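You operate a simulated robot arm through the tools that you are given. There is no shell and no other tool. Be economical: measure what you need, move in short steps, check, and stop when the job is done.

You run a simulated two-armed robot. Do the job below in one go: nothing can be reset, and whatever is moved stays where it is left.

JOB
Check the red seal ring's taper on the post and send its re-lap turns.
Fine: 2 turns a m. Yellow arm on, one round, arm clear before the ring goes to the yellow re-lap tray. Send once; leave load and way.

Only the result counts: the job must be done as asked and must still hold three seconds after the hand-in. Knocking over, shifting, dropping, spilling or breaking anything else fails it. A push-on lid holds only when it is set on centred and level and pressed home; a screw cap is set on level and turned clockwise until tight.

ROBOT AND FRAMES
Two 7-joint arms with two-finger parallel grippers on one trunk, on a base that drives. Base frame: it is fixed to the floor where the robot stands at the start and does not move with it; the origin is under the middle of the robot, x ahead of it, y to its left, z up. Units: mm, degrees, N and s.
The left shoulder is at the start at [50, 161, 1098], the right one opposite. With the tool pointing down near the work surface each hand reaches from about 220 to 680 mm from the robot's upright axis, wherever it stands, measured 20 degrees to its own side. Places, roughly: inside of the yellow re-lap tray [600, 700, 800]; load knob [800, 700, 900]; post [700, -700, 800]; send button [800, 500, 900]; turns knob [800, 800, 900]; way lever [800, 600, 900]; yellow arm [700, -800, 900]. Payload 3.43 kg a hand.
The tool frame of a hand sits at the grasp point between the pads (the TCP): z along the fingers, y along the line on which they close. The tips reach 30 mm beyond it. Largest opening 94 mm; finger width 28, thickness 10; the body of the gripper, 50 by 96 mm, starts 55 mm behind the TCP.
Orientation is that of the tool frame in the base frame, as a unit quaternion [x, y, z, w]. With the fingers straight down and closing along the base's y, the tool's x points along the base's -x, its y along +y and its z along -z.

CONTROLS
- The arms move only by the tool drive_tool. It takes "left_motion", "right_motion" or both (then of equal length, played together; a hand with none holds still); each is a list of rows, each a list of 7 numbers: the closure, from 0 (fully open) to 1 (shut), then the shift along the tool's x, y, z in units of 30 mm (1.0 is 30 mm), then the turn, a rotation vector about the tool's x, y, z in units of 6 degrees (1.0 is 6 degrees). In form: [[grip, tx, ty, tz, rx, ry, rz], ...]. A call has 1 to 8 rows; each row shifts and turns the commanded pose from where the row before left it, along the tool's axes as they then stand. A call with a number of a shift or a turn outside -1 to 1 is refused whole. Rows are played at 5 a second. More than 50 mm and 8.6 degrees between two rows, or a gripper value outside its range, and nothing of the call is played. Where a pose cannot be reached the arm comes as near as it can. A force on the tool above 50 N (or 10 N above the force at the start of the call, whichever is more), or a blocked arm, ends the call early, and 0.2 s more pass. Each finger travels about 45 mm/s and halts on what it meets, pressing with about 29 N; the grip force reading is that of the motor and also rises with nothing between the fingers. The clock runs only during rows and for 0.2 s after the last one: add rows that do not move to give the fingers time. The reply holds the time, the measured pose of the TCP, the force on the tool along the base axes, the opening and the grip force, in the units named above and with some noise, with the torque about the TCP (base axes, N m) and any sound that the robot's microphone picked up.
- Cameras (640 x 400 px; columns grow to the right, rows downward): "scene" is now at [133, -7.9, 1241.5]; the picture's right is [-0.09, -1.00, 0.00], its down [-0.37, 0.03, -0.93] and it looks along [0.92, -0.08, -0.38] (base axes); focal length 214 px, centre (320, 200). "left" rides on the left gripper at [76, -14, -103] in its tool frame; the picture's right is [0.18, 0.98, 0.00], its down [-0.75, 0.14, -0.64] and it looks along [-0.63, 0.12, 0.77] (tool axes); focal length 243 px, centre (320, 200). "right" rides on the right gripper at [76, 14, -102] in its tool frame; the picture's right is [-0.18, 0.98, 0.00], its down [-0.75, -0.14, -0.64] and it looks along [-0.63, -0.12, 0.77] (tool axes); focal length 243 px, centre (320, 200). There is no depth. A picture from a camera that has moved, and an enlarged one, comes with that camera's place and axes in the base frame and with its lens.
- grab_frame(camera): a new picture of that camera. It takes no simulated time.
- move_column(by): slides the trunk up (or, below 0, down) by that many mm; the arms and the scene camera ride with it, the base frame stays. It gives what a move gives, with no picture.
- roll_base(legs): drives the robot by 1 to 6 legs, each [ahead, left, turn to the left] in mm, mm and degrees, along the robot's own axes; the way and the turn of a leg run together, so that a leg with both is an arc; at most 1500 mm and 180 degrees a leg. The arms and the cameras ride along, it lands a little off, and it stops where it bumps. It gives what a move gives.
- head_to(pan, tilt): turns the head with the scene camera to pan (to the left, within 80 degrees either way) and tilt (down, from -29 to 69), counted from straight ahead of the robot. It gives what a move gives.
- enlarge(camera, box): a new picture of the part [left, top, right, bottom] of that camera's present view, enlarged. It takes no simulated time.
- hand_in(): hands the job in; it is judged then, once.

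Work in short steps. Places have to be worked out from the pictures, the camera data and where the tool is seen: move nearer, look again, correct. Check each grasp and each placing, and mend what went wrong. You have 120 turns and 108 pictures in all, those below and enlarged ones among them. Open the grippers and draw the arms clear of the work before you hand the job in, unless the task says otherwise; then end with one line.

The tools are called after "Emit:" by a JSON object that holds its "op" and its "data". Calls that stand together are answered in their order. drive_tool: Moves the arms, as the interface text tells. Its arguments: {"type":"object","properties":{"left_motion":{"type":"array"},"right_motion":{"type":"array"}},"required":[]} The other tools are called the same way: move_column (by) slides the trunk up or down; roll_base (legs) drives the base; head_to (pan, tilt) turns the head that bears the scene camera; grab_frame (camera) takes a picture; enlarge (camera, box) takes an enlarged picture of a part of a camera's view; hand_in () hands the job in.

At the start:

```text
time_s: 0.0
left_tcp_pos: [381.5, 148.6, 1178.2]
left_orientation: [-0.001, 1.0, -0.002, 0.0]
left_ft_force: [0.0, 0.5, -0.6]
left_torque: [0.02, -0.02, -0.02]
left_finger_gap: 94.0
left_gripper_force: 0.1
right_tcp_pos: [374.4, -165.8, 1139.0]
right_orientation: [0.0, 1.0, -0.001, 0.0]
right_ft_force: [0.1, 1.0, 0.6]
right_torque: [0.02, -0.01, 0.01]
right_finger_gap: 93.8
right_gripper_force: 0.1
trunk travel left (down, up): [-125.0, 142.0]
robot x, y, heading: [-1.3, 0.9, -0.1]
head pan, tilt: [-5.0, 22.0]
```

scene: 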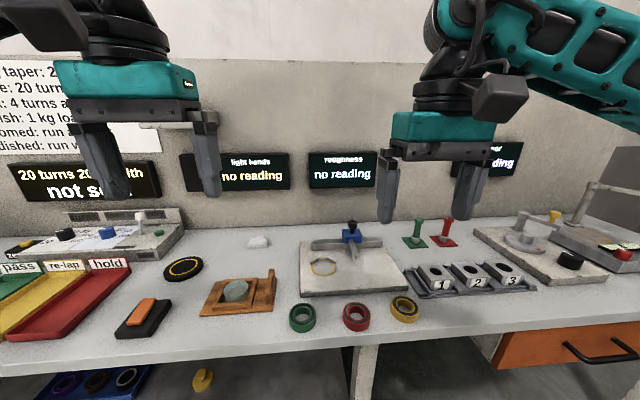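
right: 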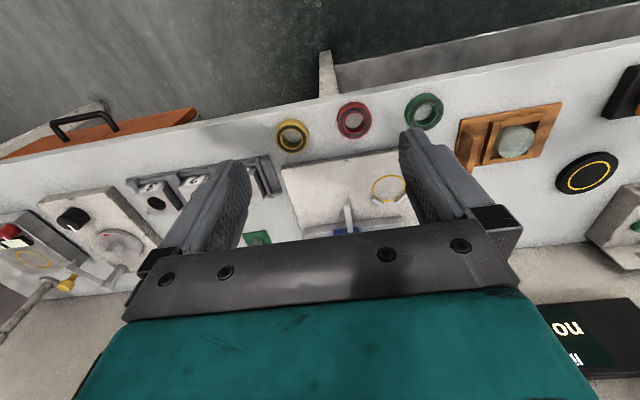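
left: 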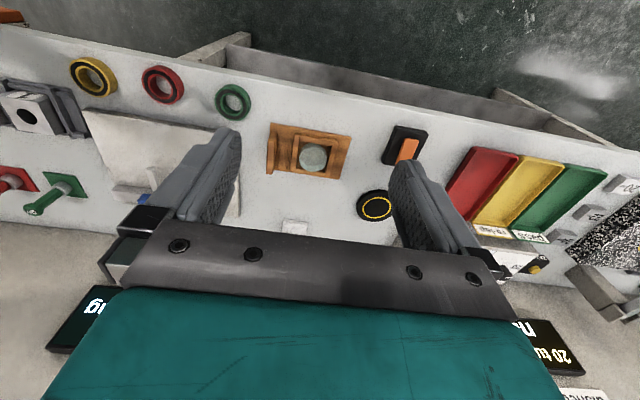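

I start by looking around: first the left side with the poster and the send panel.

Emit:
{"op": "head_to", "data": {"pan": 42, "tilt": 15}}

Emit:
{"op": "grab_frame", "data": {"camera": "scene"}}

Emit:
{"op": "enlarge", "data": {"camera": "scene", "box": [160, 60, 480, 260]}}

Emit:
{"op": "head_to", "data": {"pan": -45, "tilt": 20}}

Emit:
{"op": "grab_frame", "data": {"camera": "scene"}}

```text
time_s: 1.1
left_tcp_pos: [382.3, 149.1, 1179.2]
left_orientation: [-0.001, 1.0, 0.0, 0.001]
left_ft_force: [-0.6, 1.3, -0.2]
left_torque: [0.01, -0.02, 0.02]
left_finger_gap: 93.9
left_gripper_force: 0.2
right_tcp_pos: [375.7, -165.7, 1137.6]
right_orientation: [0.0, 1.0, 0.0, 0.0]
right_ft_force: [-0.1, -0.5, -0.4]
right_torque: [0.03, 0.01, -0.02]
right_finger_gap: 94.0
right_gripper_force: 0.1
trunk travel left (down, up): [-125.0, 142.0]
robot x, y, heading: [-0.8, -3.2, 0.2]
head pan, tilt: [42.0, 15.0]
```

```text
104 pictures are left
camera scene: at [110.0, 62.6, 1253.0], right [0.67, -0.74, 0.0], down [-0.19, -0.17, -0.97], along [0.72, 0.65, -0.26], focal length 214 px, centre (320, 200)
```

scene: 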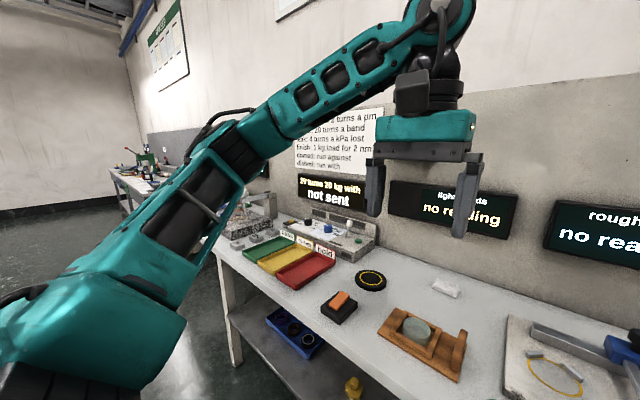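

```text
2.00 times, centred on (320, 160) of scene
camera zoom: at [110.0, 62.6, 1253.0], right [0.67, -0.74, 0.0], down [-0.19, -0.17, -0.97], along [0.72, 0.65, -0.26], focal length 429 px, centre (320, 280)
```

zoom: 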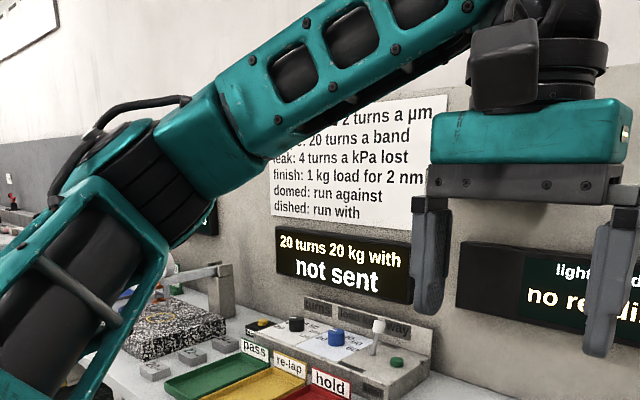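

```text
time_s: 2.8
left_tcp_pos: [381.9, 148.3, 1178.8]
left_orientation: [-0.002, 1.0, -0.001, 0.0]
left_ft_force: [-0.8, -0.1, -0.3]
left_torque: [0.01, 0.06, 0.0]
left_finger_gap: 94.1
left_gripper_force: 0.0
right_tcp_pos: [374.6, -165.6, 1138.9]
right_orientation: [0.0, 1.0, 0.001, 0.0]
right_ft_force: [0.6, 0.3, -0.1]
right_torque: [0.03, -0.04, -0.02]
right_finger_gap: 94.1
right_gripper_force: 0.0
trunk travel left (down, up): [-125.0, 142.0]
robot x, y, heading: [2.7, -1.3, -0.2]
head pan, tilt: [-45.0, 20.0]
```

```text
102 pictures are left
camera scene: at [106.4, -65.6, 1244.8], right [-0.71, -0.71, 0.0], down [-0.24, 0.24, -0.94], along [0.66, -0.66, -0.34], focal length 214 px, centre (320, 200)
```

scene: 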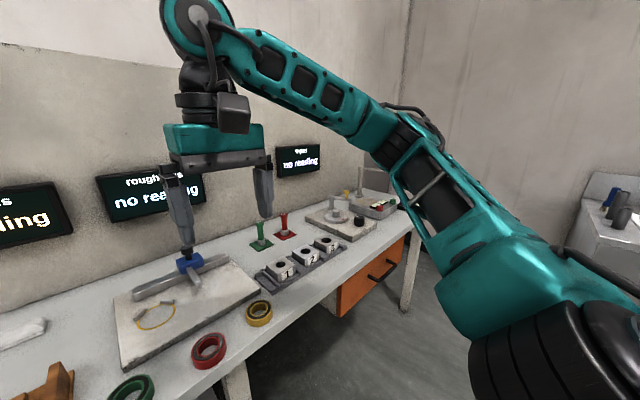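

I can see the gauge line on the wall and the ring near [477,-121]. I look closer at the rings, then the poster from a clearer angle.

Emit:
{"op": "head_to", "data": {"pan": -20, "tilt": 45}}

Emit:
{"op": "grab_frame", "data": {"camera": "scene"}}

Emit:
{"op": "enlarge", "data": {"camera": "right", "box": [240, 60, 480, 210]}}

```text
time_s: 3.6
left_tcp_pos: [383.2, 148.5, 1179.3]
left_orientation: [-0.002, 1.0, -0.001, -0.001]
left_ft_force: [-0.1, 0.0, -0.4]
left_torque: [0.02, 0.03, -0.01]
left_finger_gap: 93.9
left_gripper_force: 0.0
right_tcp_pos: [374.9, -165.1, 1138.8]
right_orientation: [-0.001, 1.0, 0.0, 0.0]
right_ft_force: [-0.3, 0.6, -0.4]
right_torque: [-0.01, 0.02, -0.02]
right_finger_gap: 94.2
right_gripper_force: 0.1
trunk travel left (down, up): [-125.0, 142.0]
robot x, y, heading: [-1.9, 0.1, -0.3]
head pan, tilt: [-20.0, 45.0]
```

```text
101 pictures are left
camera scene: at [116.9, -27.7, 1206.2], right [-0.34, -0.94, 0.0], down [-0.66, 0.24, -0.71], along [0.66, -0.24, -0.71], focal length 214 px, centre (320, 200)
```

scene: 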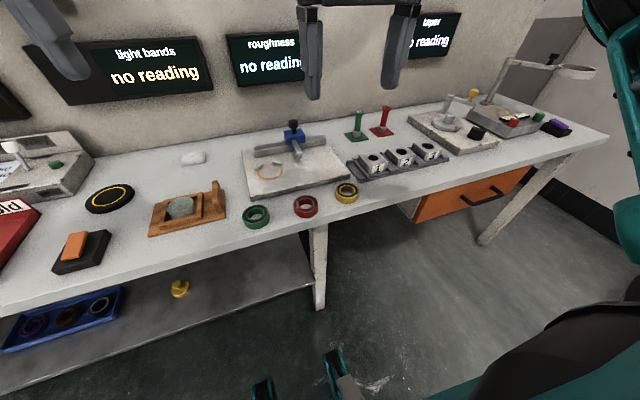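

```text
2.67 times, centred on (360, 135) of right
camera zoom: at [298.9, -152.0, 1241.7], right [0.18, 0.98, 0.0], down [0.75, -0.14, 0.64], along [0.63, -0.12, -0.77], focal length 647 px, centre (213, 373)
```

zoom: 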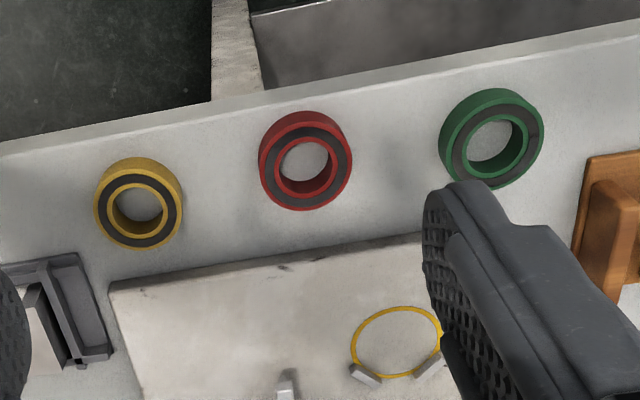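

Ring judged at [477, -123], about 62 mm across. I move the right hand above it.

Emit:
{"op": "drive_tool", "data": {"right_motion": [[0, -0.425, 0.177, 0.8, 0, 0, 0], [0, -0.425, 0.177, 0.8, 0, 0, 0], [0, -0.425, 0.177, 0.8, 0, 0, 0], [0, -0.425, 0.177, 0.8, 0, 0, 0], [0, -0.425, 0.177, 0.8, 0, 0, 0], [0, -0.425, 0.177, 0.8, 0, 0, 0], [0, -0.425, 0.177, 0.8, 0, 0, 0], [0, -0.425, 0.177, 0.8, 0, 0, 0]]}}

Emit:
{"op": "grab_frame", "data": {"camera": "right"}}

Emit:
{"op": "grab_frame", "data": {"camera": "scene"}}

```text
time_s: 5.5
left_tcp_pos: [382.6, 148.9, 1178.8]
left_orientation: [-0.001, 1.0, -0.001, 0.0]
left_ft_force: [0.6, -0.3, 0.4]
left_torque: [-0.01, 0.0, 0.05]
left_finger_gap: 94.1
left_gripper_force: 0.0
right_tcp_pos: [476.8, -124.2, 946.1]
right_orientation: [0.0, 1.0, 0.0, 0.0]
right_ft_force: [-0.1, -0.5, 0.4]
right_torque: [0.01, 0.04, 0.0]
right_finger_gap: 93.9
right_gripper_force: 0.0
trunk travel left (down, up): [-125.0, 142.0]
robot x, y, heading: [-3.8, 3.2, -0.2]
head pan, tilt: [-20.0, 45.0]
```

```text
99 pictures are left
camera right: at [400.6, -109.6, 1049.2], right [0.18, 0.98, 0.0], down [0.75, -0.14, 0.64], along [0.63, -0.12, -0.77], focal length 243 px, centre (320, 200)
```

right: 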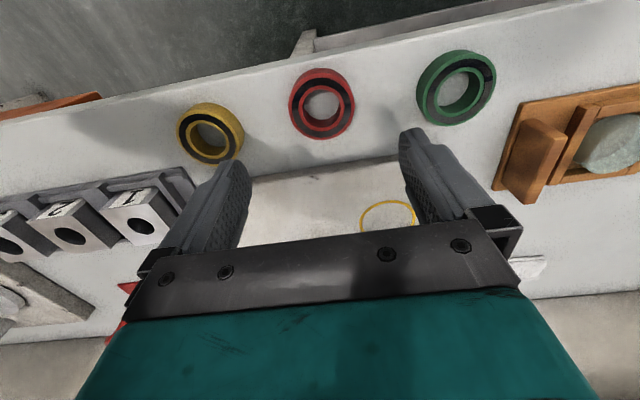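

```text
98 pictures are left
camera scene: at [117.1, -27.6, 1206.2], right [-0.34, -0.94, 0.0], down [-0.66, 0.24, -0.71], along [0.66, -0.24, -0.71], focal length 214 px, centre (320, 200)
```

scene: 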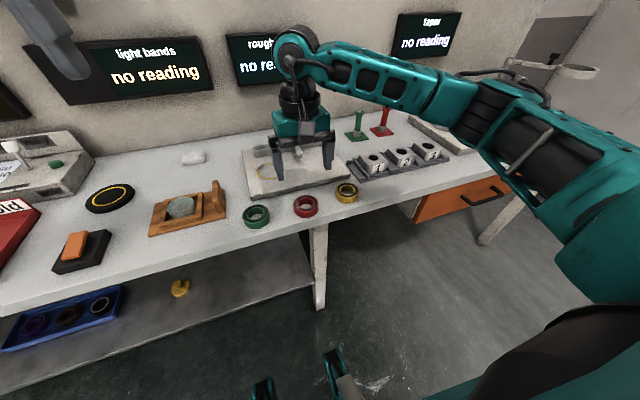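

Refined ring centre [475.5, -123.5] agrees. Descend to TCP z≈838 with open fingers.

Emit:
{"op": "drive_tool", "data": {"right_motion": [[0, 0, 0, 0.9, 0, 0, 0], [0, 0, 0, 0.9, 0, 0, 0], [0, 0, 0, 0.9, 0, 0, 0], [0, 0, 0, 0.9, 0, 0, 0], [0, 0, 0, 0, 0, 0, 0]]}}

Emit:
{"op": "grab_frame", "data": {"camera": "right"}}

```text
time_s: 6.7
left_tcp_pos: [381.2, 147.9, 1180.5]
left_orientation: [-0.001, 1.0, -0.001, 0.0]
left_ft_force: [0.3, 0.6, 1.0]
left_torque: [-0.03, 0.02, -0.02]
left_finger_gap: 93.9
left_gripper_force: 0.0
right_tcp_pos: [476.6, -123.9, 840.3]
right_orientation: [0.0, 1.0, 0.0, 0.001]
right_ft_force: [0.8, 0.0, -0.5]
right_torque: [-0.01, 0.01, -0.02]
right_finger_gap: 94.2
right_gripper_force: 0.1
trunk travel left (down, up): [-125.0, 142.0]
robot x, y, heading: [2.2, 2.1, 0.1]
head pan, tilt: [-20.0, 45.0]
```

```text
97 pictures are left
camera right: at [400.6, -109.7, 943.3], right [0.18, 0.98, 0.0], down [0.75, -0.14, 0.64], along [0.63, -0.12, -0.77], focal length 243 px, centre (320, 200)
```

right: 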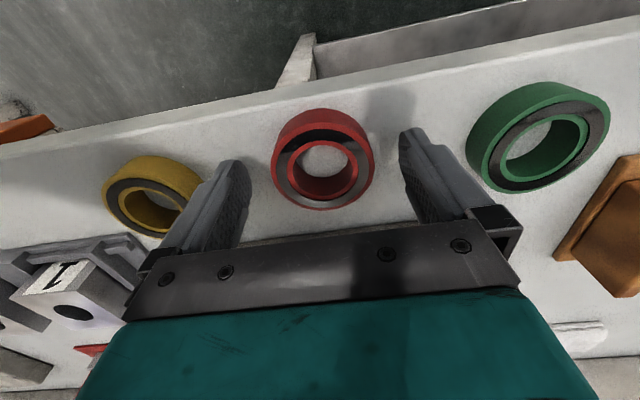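

Fingers straddle the ring; shift 2 mm back and close.

Emit:
{"op": "drive_tool", "data": {"right_motion": [[0, 0.08, 0, 0.1, 0, 0, 0], [0.5, 0, 0, 0, 0, 0, 0], [1, 0, 0, 0, 0, 0, 0], [1, 0, 0, 0, 0, 0, 0], [1, 0, 0, 0, 0, 0, 0]]}}

Emit:
{"op": "drive_tool", "data": {"right_motion": [[1, 0, 0, -0.5, 0, 0, 0], [1, 0, 0, -1, 0, 0, 0], [1, 0, 0, -1, 0, 0, 0], [1, 0, 0, -1, 0, 0, 0], [1, 0, 0, 0, 0, 0, 0]]}}

Emit:
{"op": "grab_frame", "data": {"camera": "right"}}

```text
time_s: 7.8
left_tcp_pos: [381.8, 147.9, 1178.6]
left_orientation: [-0.001, 1.0, -0.001, 0.0]
left_ft_force: [0.0, 0.0, -0.1]
left_torque: [0.02, -0.02, 0.03]
left_finger_gap: 93.9
left_gripper_force: 0.0
right_tcp_pos: [474.3, -123.0, 836.2]
right_orientation: [0.0, 1.0, 0.0, 0.0]
right_ft_force: [0.3, -0.9, 1.7]
right_torque: [-0.05, 0.02, -0.01]
right_finger_gap: 60.8
right_gripper_force: 29.3
trunk travel left (down, up): [-125.0, 142.0]
robot x, y, heading: [-0.7, -0.8, 0.3]
head pan, tilt: [-20.0, 45.0]
```

```text
time_s: 9.1
left_tcp_pos: [381.6, 148.9, 1179.1]
left_orientation: [-0.001, 1.0, -0.001, 0.0]
left_ft_force: [0.2, 0.7, 0.3]
left_torque: [-0.01, -0.03, 0.0]
left_finger_gap: 93.7
left_gripper_force: 0.0
right_tcp_pos: [474.6, -121.1, 942.6]
right_orientation: [0.0, 1.0, 0.0, 0.0]
right_ft_force: [0.1, 0.3, -1.4]
right_torque: [0.04, 0.02, 0.02]
right_finger_gap: 60.8
right_gripper_force: 29.2
trunk travel left (down, up): [-125.0, 142.0]
robot x, y, heading: [-0.9, 0.4, -0.1]
head pan, tilt: [-20.0, 45.0]
```

```text
96 pictures are left
camera right: at [399.0, -107.7, 1045.2], right [0.18, 0.98, 0.0], down [0.75, -0.14, 0.64], along [0.63, -0.12, -0.77], focal length 243 px, centre (320, 200)
```

right: 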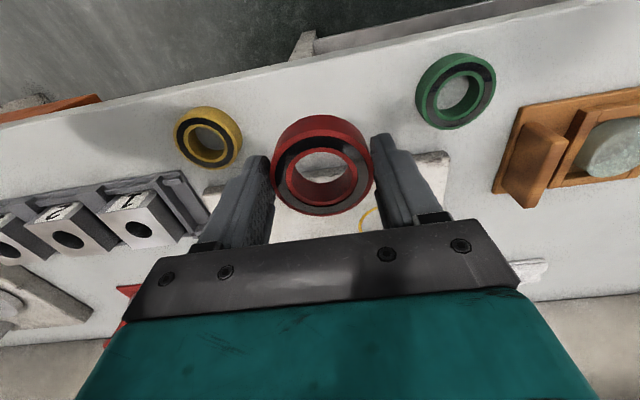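

Ring held (60.8 mm). Raise more, then drive right towards the post.

Emit:
{"op": "drive_tool", "data": {"right_motion": [[1, 0.5, 0, -1, 0, 0, 0], [1, 0.5, 0, -1, 0, 0, 0], [1, 0.5, 0, -1, 0, 0, 0], [1, 0.5, 0, -1, 0, 0, 0]]}}

Emit:
{"op": "roll_base", "data": {"legs": [[0, -480, 0]]}}

Emit:
{"op": "head_to", "data": {"pan": -8, "tilt": 28}}

Emit:
{"op": "grab_frame", "data": {"camera": "scene"}}

Emit:
{"op": "grab_frame", "data": {"camera": "right"}}

```text
time_s: 10.1
left_tcp_pos: [382.2, 148.2, 1179.6]
left_orientation: [-0.001, 1.0, -0.001, 0.0]
left_ft_force: [0.4, 0.6, 0.4]
left_torque: [0.04, 0.0, -0.03]
left_finger_gap: 93.9
left_gripper_force: 0.1
right_tcp_pos: [414.2, -121.7, 1061.0]
right_orientation: [0.0, 1.0, 0.001, 0.001]
right_ft_force: [0.3, 0.0, -1.0]
right_torque: [-0.01, -0.01, 0.02]
right_finger_gap: 61.1
right_gripper_force: 28.9
trunk travel left (down, up): [-125.0, 142.0]
robot x, y, heading: [-1.3, -3.2, 0.2]
head pan, tilt: [-20.0, 45.0]
```

```text
time_s: 12.9
left_tcp_pos: [382.5, -335.3, 1179.1]
left_orientation: [-0.001, 1.0, 0.0, 0.0]
left_ft_force: [0.4, -0.3, -0.3]
left_torque: [0.01, -0.01, 0.02]
left_finger_gap: 93.6
left_gripper_force: 0.1
right_tcp_pos: [415.9, -604.7, 1059.4]
right_orientation: [-0.001, 1.0, 0.0, 0.001]
right_ft_force: [0.1, 0.2, -0.8]
right_torque: [0.0, -0.02, 0.0]
right_finger_gap: 61.0
right_gripper_force: 29.1
trunk travel left (down, up): [-125.0, 142.0]
robot x, y, heading: [-2.2, -480.2, -0.2]
head pan, tilt: [-20.0, 45.0]
```

```text
time_s: 13.7
left_tcp_pos: [381.7, -333.8, 1178.1]
left_orientation: [-0.001, 1.0, -0.001, 0.0]
left_ft_force: [0.1, 0.2, 1.1]
left_torque: [-0.02, -0.01, 0.03]
left_finger_gap: 93.9
left_gripper_force: 0.1
right_tcp_pos: [416.0, -603.6, 1061.2]
right_orientation: [-0.002, 1.0, 0.001, 0.0]
right_ft_force: [-0.8, 0.3, -1.1]
right_torque: [0.0, 0.01, -0.02]
right_finger_gap: 61.0
right_gripper_force: 28.9
trunk travel left (down, up): [-125.0, 142.0]
robot x, y, heading: [-1.3, -484.3, -0.0]
head pan, tilt: [-8.0, 28.0]
```

```text
95 pictures are left
camera scene: at [131.5, -495.8, 1231.9], right [-0.14, -0.99, 0.0], down [-0.47, 0.06, -0.88], along [0.87, -0.12, -0.47], focal length 214 px, centre (320, 200)
```

scene: 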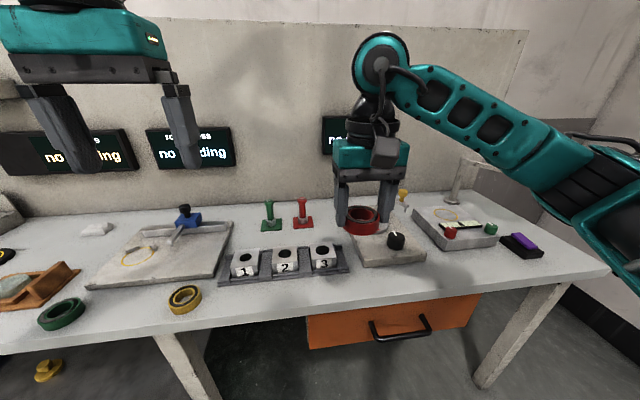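

```text
94 pictures are left
camera right: at [339.8, -591.4, 1163.5], right [0.18, 0.98, 0.0], down [0.75, -0.14, 0.64], along [0.63, -0.12, -0.77], focal length 243 px, centre (320, 200)
```

right: 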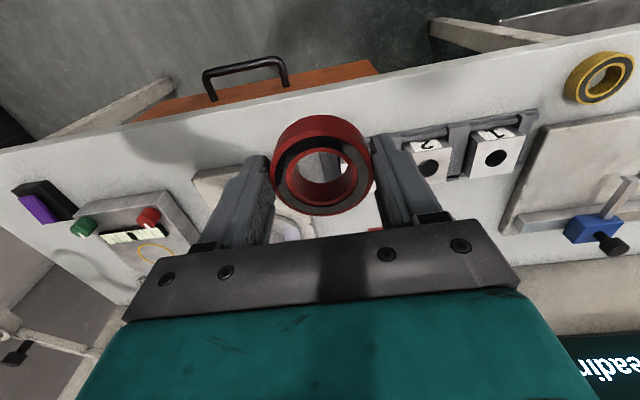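

The hand hides the gauge; I swing it left and zoom.

Emit:
{"op": "drive_tool", "data": {"right_motion": [[1, 0, 1, 0, 0, 0, 0], [1, 0, 1, 0, 0, 0, 0], [1, 0, 1, 0, 0, 0, 0], [1, 0, 1, 0, 0, 0, 0]]}}

Emit:
{"op": "enlarge", "data": {"camera": "scene", "box": [300, 100, 540, 280]}}

Emit:
{"op": "grab_frame", "data": {"camera": "right"}}

```text
time_s: 14.7
left_tcp_pos: [382.4, -333.0, 1178.7]
left_orientation: [-0.002, 1.0, -0.001, 0.001]
left_ft_force: [0.5, -1.1, 0.1]
left_torque: [0.0, 0.02, 0.0]
left_finger_gap: 93.9
left_gripper_force: 0.3
right_tcp_pos: [418.3, -484.5, 1061.4]
right_orientation: [0.0, 1.0, 0.0, 0.0]
right_ft_force: [0.1, 0.0, -1.1]
right_torque: [-0.01, 0.07, 0.0]
right_finger_gap: 60.6
right_gripper_force: 28.5
trunk travel left (down, up): [-125.0, 142.0]
robot x, y, heading: [1.7, -484.3, 0.0]
head pan, tilt: [-8.0, 28.0]
```

```text
2.22 times, centred on (420, 190) of scene
camera zoom: at [131.5, -495.3, 1231.9], right [-0.14, -0.99, 0.0], down [-0.47, 0.06, -0.88], along [0.87, -0.12, -0.47], focal length 477 px, centre (98, 222)
```

zoom: 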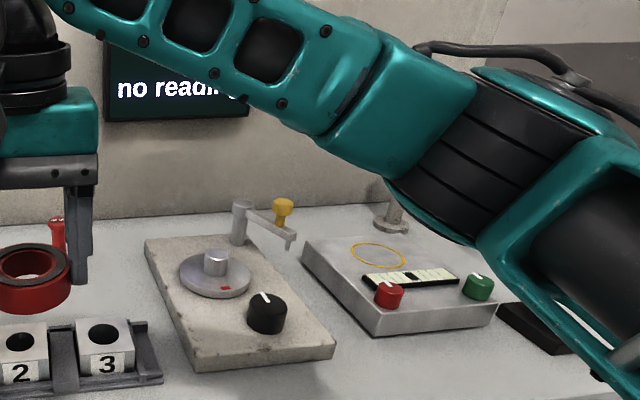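

```text
92 pictures are left
camera right: at [340.9, -471.1, 1164.6], right [0.18, 0.98, 0.0], down [0.75, -0.14, 0.64], along [0.63, -0.12, -0.77], focal length 243 px, centre (320, 200)
```

right: 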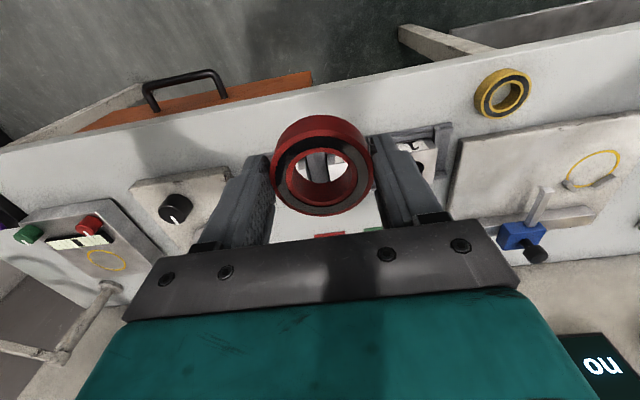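

The gauge shows a turntable with post, black knob and a swing arm with a yellow knob. I drive a bit closer and to the right.

Emit:
{"op": "roll_base", "data": {"legs": [[0, -70, 0], [80, 0, 0]]}}

Emit:
{"op": "head_to", "data": {"pan": -15, "tilt": 60}}

Emit:
{"op": "grab_frame", "data": {"camera": "scene"}}

```text
time_s: 16.4
left_tcp_pos: [461.3, -401.4, 1178.6]
left_orientation: [-0.002, 1.0, -0.001, -0.001]
left_ft_force: [0.3, 1.2, -0.5]
left_torque: [-0.01, 0.01, 0.04]
left_finger_gap: 94.0
left_gripper_force: 0.0
right_tcp_pos: [496.0, -553.3, 1061.4]
right_orientation: [-0.001, 1.0, 0.0, 0.0]
right_ft_force: [0.8, 0.6, -0.7]
right_torque: [-0.03, 0.04, -0.02]
right_finger_gap: 60.9
right_gripper_force: 28.8
trunk travel left (down, up): [-125.0, 142.0]
robot x, y, heading: [79.8, -551.4, 0.1]
head pan, tilt: [-8.0, 28.0]
```

```text
time_s: 17.4
left_tcp_pos: [461.6, -401.2, 1178.7]
left_orientation: [-0.002, 1.0, -0.001, 0.0]
left_ft_force: [-0.6, -0.1, 0.3]
left_torque: [0.03, -0.01, 0.02]
left_finger_gap: 93.7
left_gripper_force: 0.1
right_tcp_pos: [496.7, -553.4, 1061.9]
right_orientation: [-0.002, 1.0, 0.001, 0.0]
right_ft_force: [0.2, -0.4, -0.1]
right_torque: [0.01, -0.02, -0.01]
right_finger_gap: 60.8
right_gripper_force: 29.2
trunk travel left (down, up): [-125.0, 142.0]
robot x, y, heading: [79.8, -553.3, 0.3]
head pan, tilt: [-15.0, 60.0]
```

```text
91 pictures are left
camera scene: at [184.6, -568.7, 1186.7], right [-0.26, -0.97, 0.0], down [-0.84, 0.22, -0.5], along [0.48, -0.13, -0.87], focal length 214 px, centre (320, 200)
```

scene: 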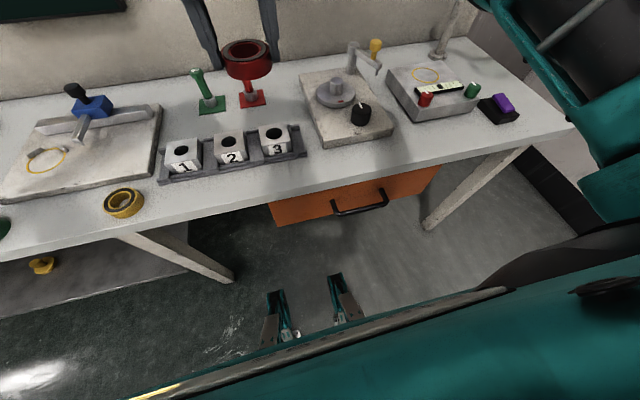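

Front clearance is fine; move ahead 50 more, then bring the hand beside the post to measure it with the wrist camera.

Emit:
{"op": "roll_base", "data": {"legs": [[50, 0, 0]]}}

Emit:
{"op": "drive_tool", "data": {"right_motion": [[1, -0.8, -0.6, 0, 0, 0, 0], [1, -0.8, -0.6, 0, 0, 0, 0], [1, -0.8, -0.6, 0, 0, 0, 0], [1, -0.8, -0.6, 0.6, 0, 0, 0], [1, -0.8, -0.3, 0.6, 0, 0, 0], [1, -0.8, 0, 0.6, 0, 0, 0], [1, 0, 0, 0, 0, 0, 0]]}}

Emit:
{"op": "grab_frame", "data": {"camera": "right"}}

Emit:
{"op": "head_to", "data": {"pan": -20, "tilt": 32}}

Emit:
{"op": "grab_frame", "data": {"camera": "scene"}}

```text
time_s: 18.3
left_tcp_pos: [512.2, -401.1, 1177.8]
left_orientation: [-0.004, 1.0, -0.001, 0.0]
left_ft_force: [-0.6, -0.2, -0.5]
left_torque: [-0.01, 0.01, -0.01]
left_finger_gap: 93.9
left_gripper_force: 0.2
right_tcp_pos: [546.1, -552.4, 1060.7]
right_orientation: [-0.002, 1.0, -0.001, 0.0]
right_ft_force: [-0.4, -0.3, -0.8]
right_torque: [0.03, 0.04, 0.01]
right_finger_gap: 61.0
right_gripper_force: 28.5
trunk travel left (down, up): [-125.0, 142.0]
robot x, y, heading: [128.5, -552.3, 0.4]
head pan, tilt: [-15.0, 60.0]
```

```text
time_s: 19.9
left_tcp_pos: [510.5, -400.3, 1179.3]
left_orientation: [-0.003, 1.0, -0.001, 0.0]
left_ft_force: [0.2, 0.0, 0.3]
left_torque: [0.05, -0.01, -0.02]
left_finger_gap: 93.9
left_gripper_force: 0.0
right_tcp_pos: [689.8, -633.3, 1005.9]
right_orientation: [-0.003, 1.0, 0.0, 0.0]
right_ft_force: [-0.7, 0.4, -1.6]
right_torque: [-0.01, -0.01, -0.02]
right_finger_gap: 60.8
right_gripper_force: 29.0
trunk travel left (down, up): [-125.0, 142.0]
robot x, y, heading: [128.8, -551.3, 0.2]
head pan, tilt: [-15.0, 60.0]
```

```text
90 pictures are left
camera right: at [613.7, -619.7, 1108.6], right [0.18, 0.98, 0.0], down [0.75, -0.14, 0.64], along [0.63, -0.11, -0.77], focal length 243 px, centre (320, 200)
```

right: 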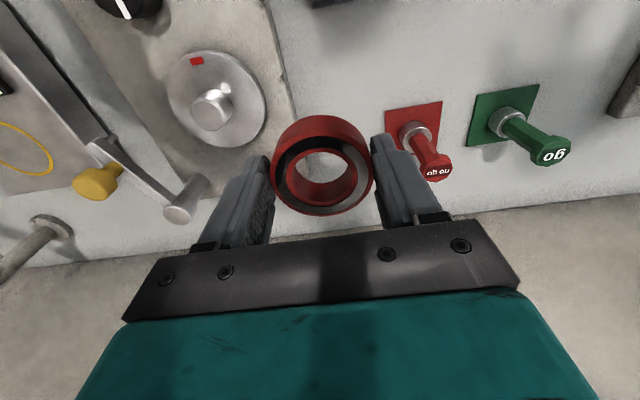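

```text
time_s: 20.8
left_tcp_pos: [511.0, -401.1, 1178.6]
left_orientation: [-0.004, 1.0, 0.0, -0.001]
left_ft_force: [0.4, -0.1, 0.4]
left_torque: [0.01, 0.01, 0.02]
left_finger_gap: 94.0
left_gripper_force: 0.0
right_tcp_pos: [690.2, -633.7, 1006.4]
right_orientation: [-0.003, 1.0, 0.0, 0.0]
right_ft_force: [-0.8, 0.0, -0.7]
right_torque: [-0.02, 0.04, 0.03]
right_finger_gap: 60.7
right_gripper_force: 29.3
trunk travel left (down, up): [-125.0, 142.0]
robot x, y, heading: [130.2, -550.1, 0.1]
head pan, tilt: [-20.0, 32.0]
```

```text
89 pictures are left
camera scene: at [254.4, -581.6, 1225.5], right [-0.34, -0.94, 0.0], down [-0.5, 0.18, -0.85], along [0.8, -0.29, -0.53], focal length 214 px, centre (320, 200)
```

scene: 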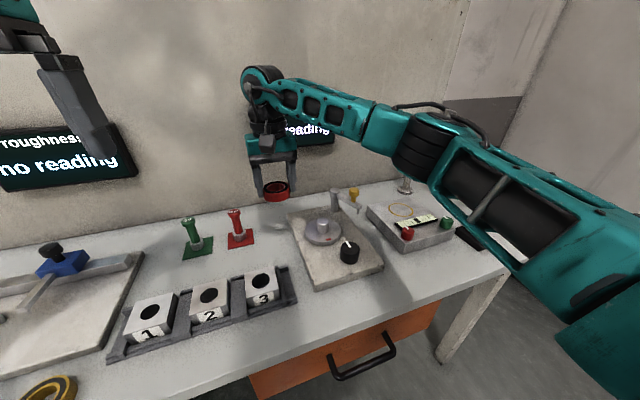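

Zoom on the turntable from the wrist camera.

Emit:
{"op": "enlarge", "data": {"camera": "right", "box": [40, 0, 360, 200]}}

```text
2.00 times, centred on (200, 100) of right
camera zoom: at [613.5, -619.6, 1108.9], right [0.18, 0.98, 0.0], down [0.75, -0.14, 0.64], along [0.63, -0.12, -0.77], focal length 485 px, centre (560, 400)
```

zoom: 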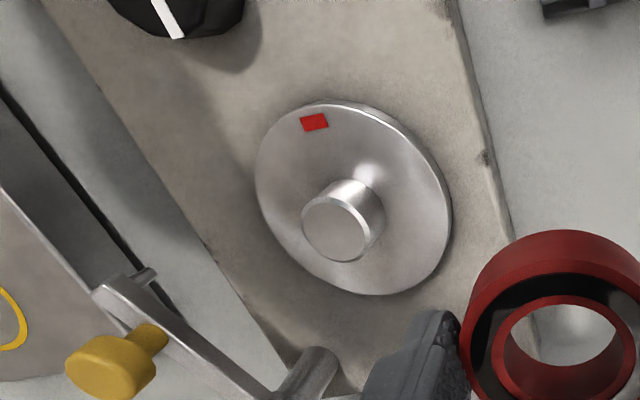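

Triangulating: post axis near [677, -746], disc top z≈840, post top ≈868. Ring bottom is 36 mm below the TCP. Move above the post and check.

Emit:
{"op": "drive_tool", "data": {"right_motion": [[1, 0.1, -0.75, 0, 0, 0, 0], [1, 0.1, -0.75, 0, 0, 0, 0], [1, 0.1, -0.75, 0.3, 0, 0, 0], [1, 0.1, -0.75, 0.4, 0, 0, 0], [1, 0.03, -0.75, 0.4, 0, 0, 0], [1, 0, 0, 0.4, 0, 0, 0], [1, 0, 0, 0, 0, 0, 0]]}}

Emit:
{"op": "enlarge", "data": {"camera": "right", "box": [160, 0, 480, 200]}}

Emit:
{"op": "enlarge", "data": {"camera": "scene", "box": [240, 120, 440, 270]}}

```text
time_s: 22.4
left_tcp_pos: [511.6, -401.5, 1179.4]
left_orientation: [-0.003, 1.0, 0.0, 0.0]
left_ft_force: [-0.1, -0.7, 0.2]
left_torque: [0.02, -0.03, 0.02]
left_finger_gap: 93.9
left_gripper_force: 0.0
right_tcp_pos: [677.1, -746.0, 961.9]
right_orientation: [-0.002, 1.0, 0.0, 0.0]
right_ft_force: [-0.1, -0.4, -0.8]
right_torque: [-0.01, 0.02, -0.02]
right_finger_gap: 60.7
right_gripper_force: 29.0
trunk travel left (down, up): [-125.0, 142.0]
robot x, y, heading: [133.0, -551.0, 0.3]
head pan, tilt: [-20.0, 32.0]
```

```text
2.00 times, centred on (320, 100) of right
camera zoom: at [601.5, -731.9, 1064.1], right [0.18, 0.98, 0.0], down [0.75, -0.14, 0.64], along [0.63, -0.12, -0.77], focal length 485 px, centre (320, 400)
```

zoom: 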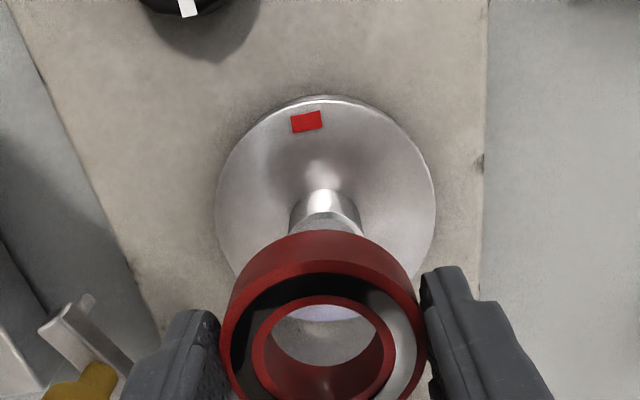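

```text
2.67 times, centred on (340, 195) of scene
camera zoom: at [254.4, -581.7, 1225.6], right [-0.34, -0.94, 0.0], down [-0.5, 0.18, -0.85], along [0.8, -0.29, -0.53], focal length 572 px, centre (267, 213)
```

zoom: 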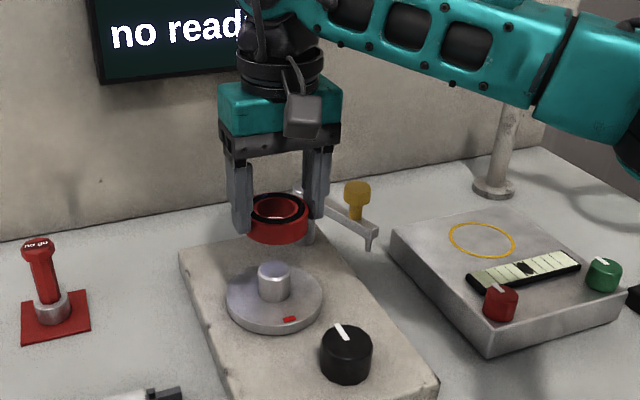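

Alignment offset estimated: +4.5 mm in x, +2 in y. Correct and descend to just above the post top.

Emit:
{"op": "drive_tool", "data": {"right_motion": [[1, -0.15, 0.067, 0, 0, 0, 0], [1, 0, 0, 0.8, 0, 0, 0], [1, 0, 0, 0.8, 0, 0, 0], [1, 0, 0, 0, 0, 0, 0]]}}

Emit:
{"op": "enlarge", "data": {"camera": "right", "box": [160, 0, 480, 200]}}

Emit:
{"op": "enlarge", "data": {"camera": "scene", "box": [270, 170, 390, 260]}}

```text
time_s: 23.4
left_tcp_pos: [510.5, -401.6, 1179.2]
left_orientation: [-0.004, 1.0, -0.001, 0.0]
left_ft_force: [-0.7, 0.6, -0.4]
left_torque: [-0.02, 0.0, 0.0]
left_finger_gap: 93.8
left_gripper_force: 0.1
right_tcp_pos: [679.8, -743.8, 913.6]
right_orientation: [-0.002, 1.0, 0.0, 0.0]
right_ft_force: [-0.2, 0.1, -1.0]
right_torque: [0.0, -0.01, 0.01]
right_finger_gap: 60.9
right_gripper_force: 28.8
trunk travel left (down, up): [-125.0, 142.0]
robot x, y, heading: [129.8, -547.9, 0.2]
head pan, tilt: [-20.0, 32.0]
```

```text
2.00 times, centred on (320, 100) of right
camera zoom: at [604.4, -730.8, 1017.5], right [0.18, 0.98, 0.0], down [0.75, -0.14, 0.64], along [0.63, -0.12, -0.77], focal length 485 px, centre (320, 400)
```

zoom: 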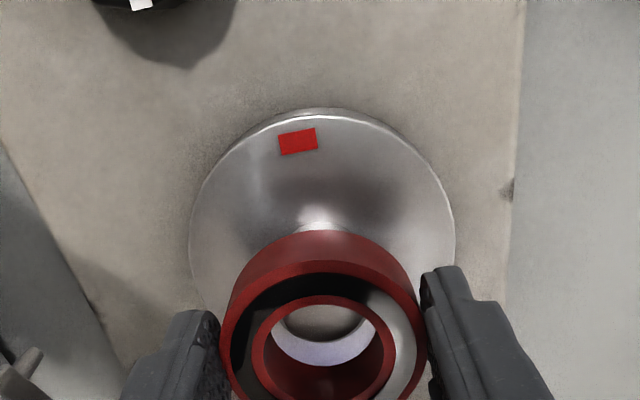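

```text
4.44 times, centred on (330, 215) of scene
camera zoom: at [254.4, -581.6, 1225.6], right [-0.34, -0.94, 0.0], down [-0.5, 0.18, -0.85], along [0.8, -0.29, -0.53], focal length 953 px, centre (276, 133)
```

zoom: 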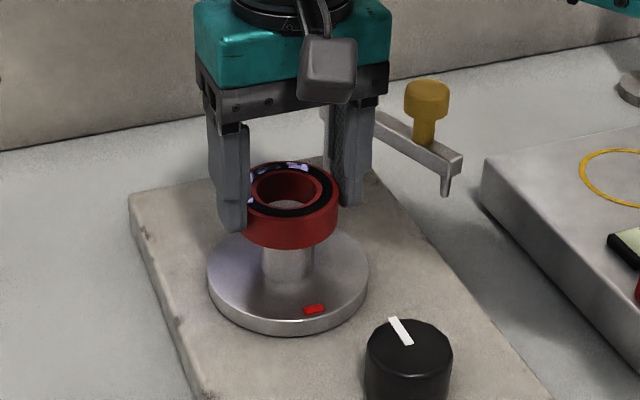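

Nearly aligned; I nudge +1.5 mm in x and lower slowly, watching the force.

Emit:
{"op": "drive_tool", "data": {"right_motion": [[1, -0.05, 0, 0.2, 0, 0, 0], [1, 0, 0, 0.15, 0, 0, 0], [1, 0, 0, 0.15, 0, 0, 0], [1, 0, 0, 0, 0, 0, 0]]}}

Emit:
{"op": "enlarge", "data": {"camera": "right", "box": [240, 100, 400, 200]}}

Emit:
{"op": "enlarge", "data": {"camera": "scene", "box": [290, 180, 370, 240]}}

```text
time_s: 24.4
left_tcp_pos: [508.8, -400.0, 1179.7]
left_orientation: [-0.003, 1.0, -0.001, 0.001]
left_ft_force: [0.1, -0.2, -0.6]
left_torque: [0.02, -0.01, 0.03]
left_finger_gap: 94.2
left_gripper_force: 0.1
right_tcp_pos: [681.1, -741.2, 901.5]
right_orientation: [-0.002, 1.0, 0.001, 0.003]
right_ft_force: [5.0, 0.0, 21.5]
right_torque: [-0.26, 0.09, 0.04]
right_finger_gap: 60.9
right_gripper_force: 28.7
trunk travel left (down, up): [-125.0, 142.0]
robot x, y, heading: [130.4, -553.8, 0.6]
head pan, tilt: [-20.0, 32.0]
```

```text
4.00 times, centred on (320, 150) of right
camera zoom: at [605.6, -728.9, 1004.4], right [0.18, 0.98, 0.0], down [0.75, -0.14, 0.65], along [0.64, -0.11, -0.76], focal length 970 px, centre (320, 400)
```

zoom: 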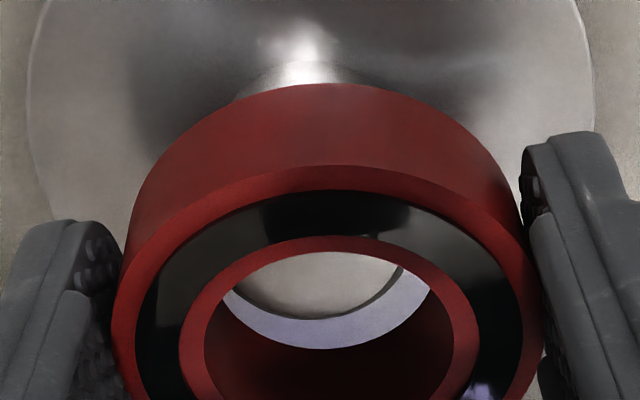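

```text
6.67 times, centred on (330, 210) of scene
camera zoom: at [253.1, -580.9, 1225.9], right [-0.34, -0.94, 0.0], down [-0.5, 0.18, -0.85], along [0.8, -0.29, -0.53], focal length 1430 px, centre (253, 133)
```

zoom: 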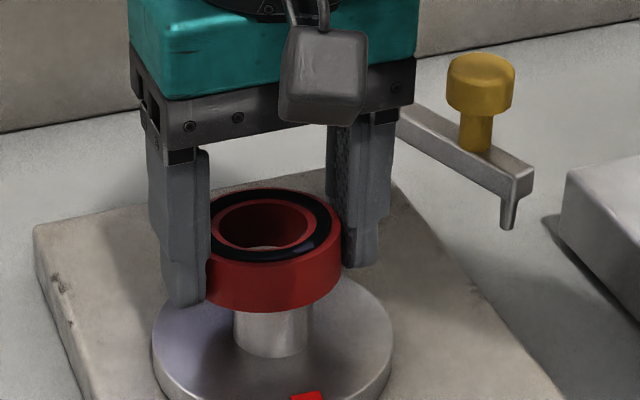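

Contact on the post rim; through the hole the post sits toward −x/−y of the ring centre. Lift, shift −2.5 x, −2 y, and retry.

Emit:
{"op": "drive_tool", "data": {"right_motion": [[1, 0, 0, -0.35, 0, 0, 0], [1, 0.085, -0.07, 0, 0, 0, 0], [1, 0, 0, 0, 0, 0, 0]]}}

Emit:
{"op": "enlarge", "data": {"camera": "right", "box": [240, 100, 400, 200]}}

```text
time_s: 25.2
left_tcp_pos: [510.2, -401.1, 1178.7]
left_orientation: [-0.003, 1.0, -0.001, 0.0]
left_ft_force: [0.6, 0.3, 0.3]
left_torque: [0.01, 0.0, 0.0]
left_finger_gap: 94.1
left_gripper_force: 0.1
right_tcp_pos: [680.2, -745.1, 910.8]
right_orientation: [-0.002, 1.0, 0.0, -0.001]
right_ft_force: [-0.2, 0.0, -0.6]
right_torque: [0.02, 0.01, 0.02]
right_finger_gap: 60.9
right_gripper_force: 29.1
trunk travel left (down, up): [-125.0, 142.0]
robot x, y, heading: [130.1, -551.0, 0.1]
head pan, tilt: [-20.0, 32.0]
```

```text
4.00 times, centred on (320, 150) of right
camera zoom: at [604.4, -732.1, 1012.9], right [0.18, 0.98, 0.0], down [0.76, -0.14, 0.64], along [0.63, -0.12, -0.77], focal length 970 px, centre (320, 400)
```

zoom: 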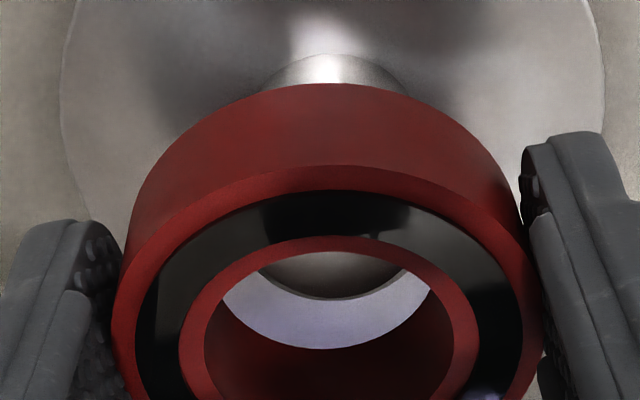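

Adjust −2 x, +1 y and lower again.

Emit:
{"op": "drive_tool", "data": {"right_motion": [[1, 0.07, 0.03, 0.15, 0, 0, 0], [1, 0, 0, 0.15, 0, 0, 0], [1, 0, 0, 0.15, 0, 0, 0], [1, 0, 0, 0.1, 0, 0, 0], [1, 0, 0, 0, 0, 0, 0]]}}

Emit:
{"op": "enlarge", "data": {"camera": "right", "box": [240, 100, 400, 200]}}

```text
time_s: 26.4
left_tcp_pos: [509.6, -400.4, 1179.3]
left_orientation: [-0.004, 1.0, -0.002, 0.001]
left_ft_force: [0.6, 0.1, -0.1]
left_torque: [-0.05, 0.02, -0.01]
left_finger_gap: 93.9
left_gripper_force: 0.0
right_tcp_pos: [677.5, -744.9, 893.2]
right_orientation: [-0.003, 1.0, 0.0, 0.001]
right_ft_force: [-5.8, 3.0, 1.4]
right_torque: [0.08, 0.14, 0.0]
right_finger_gap: 60.7
right_gripper_force: 29.4
trunk travel left (down, up): [-125.0, 142.0]
robot x, y, heading: [129.6, -552.4, 0.5]
head pan, tilt: [-20.0, 32.0]
```

```text
4.00 times, centred on (320, 150) of right
camera zoom: at [601.8, -731.1, 996.7], right [0.18, 0.98, 0.0], down [0.75, -0.14, 0.64], along [0.63, -0.11, -0.77], focal length 970 px, centre (320, 400)
```

zoom: 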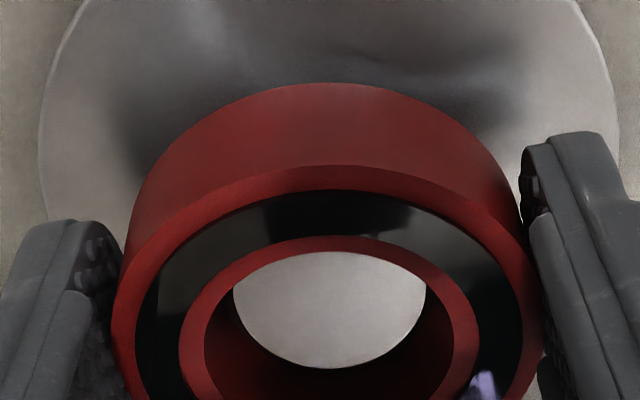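

The ring is on the post (post top now inside the hole). Relieve sideways load slightly and lower until it seats.

Emit:
{"op": "drive_tool", "data": {"right_motion": [[1, 0.03, 0.015, 0.1, 0, 0, 0], [1, 0, 0, 0.15, 0, 0, 0], [1, 0, 0, 0.15, 0, 0, 0], [1, 0, 0, 0, 0, 0, 0]]}}

```text
time_s: 27.4
left_tcp_pos: [511.1, -400.7, 1179.8]
left_orientation: [-0.004, 1.0, 0.0, 0.001]
left_ft_force: [0.1, 0.2, -2.0]
left_torque: [0.01, -0.02, 0.03]
left_finger_gap: 93.9
left_gripper_force: 0.1
right_tcp_pos: [676.5, -743.9, 882.9]
right_orientation: [-0.002, 1.0, 0.0, 0.0]
right_ft_force: [-8.8, 2.0, 3.9]
right_torque: [0.04, 0.1, 0.01]
right_finger_gap: 60.8
right_gripper_force: 29.1
trunk travel left (down, up): [-125.0, 142.0]
robot x, y, heading: [131.4, -550.4, -0.0]
head pan, tilt: [-20.0, 32.0]
```

Still some −x push; shift a bit more that way and keep lowering.

Emit:
{"op": "drive_tool", "data": {"right_motion": [[1, 0.04, 0.01, 0.05, 0, 0, 0], [1, 0, 0, 0.12, 0, 0, 0], [1, 0, 0, 0.1, 0, 0, 0], [1, 0, 0, 0, 0, 0, 0]]}}

Emit:
{"op": "enlarge", "data": {"camera": "scene", "box": [270, 170, 390, 260]}}

```text
time_s: 28.4
left_tcp_pos: [507.9, -401.2, 1179.4]
left_orientation: [-0.004, 1.0, -0.002, 0.001]
left_ft_force: [0.2, -0.5, -0.9]
left_torque: [0.01, 0.01, 0.0]
left_finger_gap: 94.0
left_gripper_force: 0.1
right_tcp_pos: [676.8, -744.0, 875.9]
right_orientation: [-0.003, 1.0, 0.0, 0.002]
right_ft_force: [-10.3, -0.3, 13.7]
right_torque: [-0.02, -0.25, -0.02]
right_finger_gap: 60.9
right_gripper_force: 28.6
trunk travel left (down, up): [-125.0, 142.0]
robot x, y, heading: [124.8, -553.0, 0.1]
head pan, tilt: [-20.0, 32.0]
```

```text
4.44 times, centred on (330, 215) of scene
camera zoom: at [252.1, -581.3, 1226.1], right [-0.34, -0.94, 0.0], down [-0.5, 0.18, -0.85], along [0.8, -0.29, -0.53], focal length 953 px, centre (276, 133)
```

zoom: 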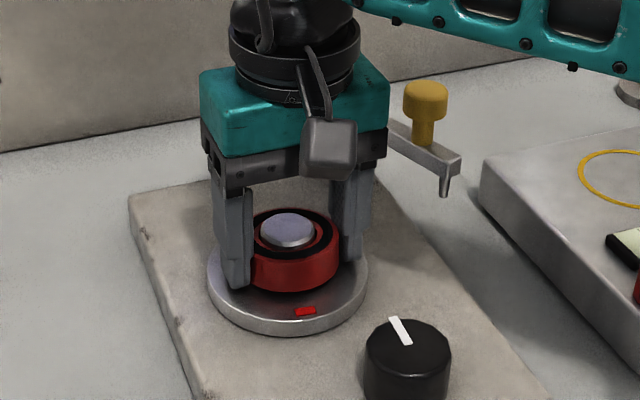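

Seated. Open partly and lift straight up.

Emit:
{"op": "drive_tool", "data": {"right_motion": [[0.2, 0, 0, 0, 0, 0, 0], [0.2, 0, 0, 0, 0, 0, 0], [0.2, 0, 0, -0.5, 0, 0, 0], [0.2, 0, 0, -1, 0, 0, 0], [0.2, 0, 0, -1, 0, 0, 0], [0.2, 0, 0, -1, 0, 0, 0], [0.2, 0, 0, -0.8, 0, 0, 0], [0.2, 0, 0, 0, 0, 0, 0]]}}

Emit:
{"op": "grab_frame", "data": {"camera": "right"}}

Emit:
{"op": "enlarge", "data": {"camera": "scene", "box": [270, 170, 390, 260]}}

```text
time_s: 30.2
left_tcp_pos: [511.0, -401.6, 1178.7]
left_orientation: [-0.004, 1.0, 0.0, -0.001]
left_ft_force: [0.1, 0.9, -0.4]
left_torque: [-0.02, -0.02, 0.05]
left_finger_gap: 94.1
left_gripper_force: 0.0
right_tcp_pos: [675.4, -744.2, 1002.4]
right_orientation: [-0.002, 1.0, -0.001, 0.001]
right_ft_force: [0.4, -0.3, 0.9]
right_torque: [-0.04, 0.01, 0.0]
right_finger_gap: 75.3
right_gripper_force: 0.1
trunk travel left (down, up): [-125.0, 142.0]
robot x, y, heading: [127.7, -551.0, 0.5]
head pan, tilt: [-20.0, 32.0]
```

```text
78 pictures are left
camera right: at [599.7, -730.9, 1105.3], right [0.18, 0.98, 0.0], down [0.75, -0.14, 0.64], along [0.63, -0.11, -0.77], focal length 243 px, centre (320, 200)
```

right: 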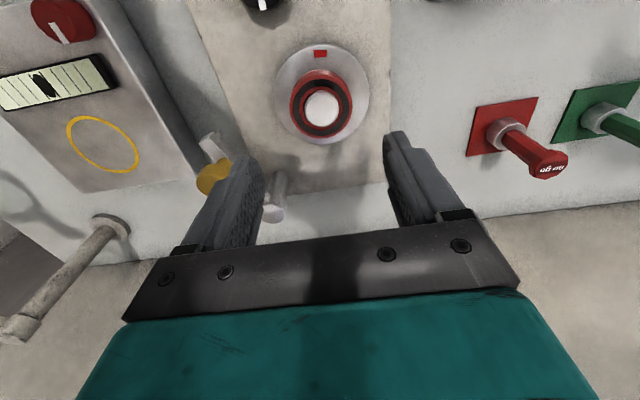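

```text
4.44 times, centred on (330, 215) of scene
camera zoom: at [254.4, -581.7, 1225.6], right [-0.34, -0.94, 0.0], down [-0.5, 0.18, -0.85], along [0.8, -0.29, -0.53], focal length 953 px, centre (276, 133)
```

zoom: 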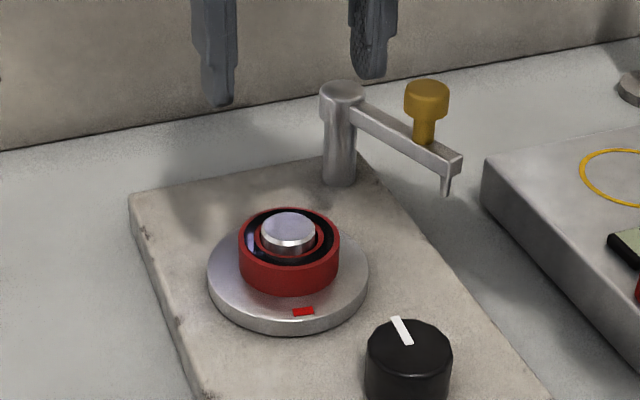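

Ring is seated. Arm pivot ≈[775,-814], yellow knob ≈[706,-846,930]. Move the open hand above the knob and check.

Emit:
{"op": "drive_tool", "data": {"right_motion": [[0.1, -0.25, -0.85, -0.1, 0, 0, 0], [0.1, -0.25, -0.85, 0, 0, 0, 0], [0.1, -0.25, -0.85, 0, 0, 0, 0], [0.1, -0.25, -0.85, 0, 0, 0, 0], [0.1, 0, 0, 0, 0, 0, 0]]}}

Emit:
{"op": "grab_frame", "data": {"camera": "right"}}

Emit:
{"op": "enlarge", "data": {"camera": "scene", "box": [270, 140, 430, 260]}}

```text
time_s: 31.4
left_tcp_pos: [511.0, -401.6, 1179.1]
left_orientation: [-0.004, 1.0, -0.001, 0.0]
left_ft_force: [0.3, -0.5, -0.4]
left_torque: [-0.03, 0.0, 0.01]
left_finger_gap: 93.9
left_gripper_force: 0.1
right_tcp_pos: [706.4, -846.5, 1005.5]
right_orientation: [-0.002, 1.0, 0.0, 0.0]
right_ft_force: [0.3, -0.4, 0.6]
right_torque: [0.01, 0.0, -0.01]
right_finger_gap: 84.7
right_gripper_force: 0.1
trunk travel left (down, up): [-125.0, 142.0]
robot x, y, heading: [129.3, -551.0, 0.4]
head pan, tilt: [-20.0, 32.0]
```

```text
76 pictures are left
camera right: at [631.1, -833.1, 1109.6], right [0.18, 0.98, 0.0], down [0.75, -0.14, 0.64], along [0.63, -0.12, -0.77], focal length 243 px, centre (320, 200)
```

right: 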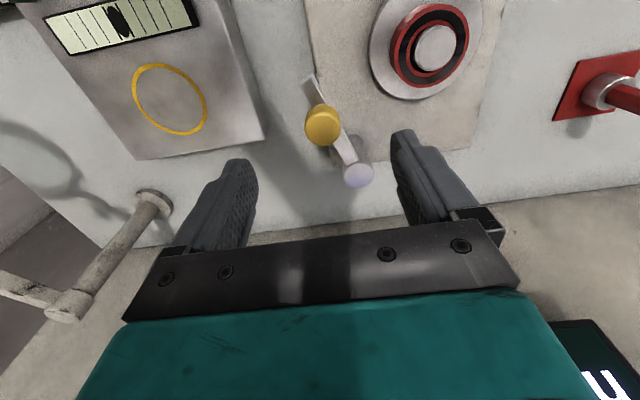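

```text
3.33 times, centred on (350, 200) of scene
camera zoom: at [254.3, -581.6, 1225.6], right [-0.34, -0.94, 0.0], down [-0.5, 0.18, -0.85], along [0.8, -0.29, -0.53], focal length 715 px, centre (220, 200)
```

zoom: 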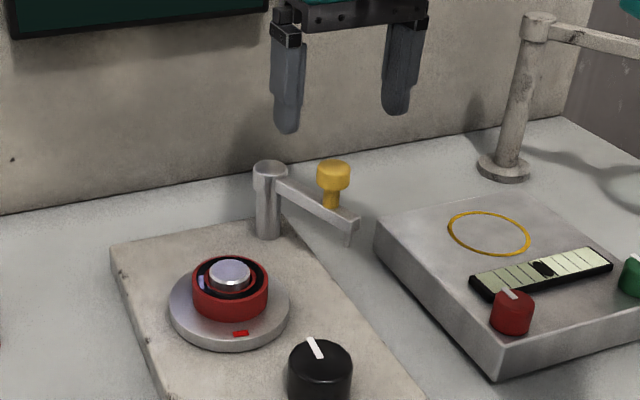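

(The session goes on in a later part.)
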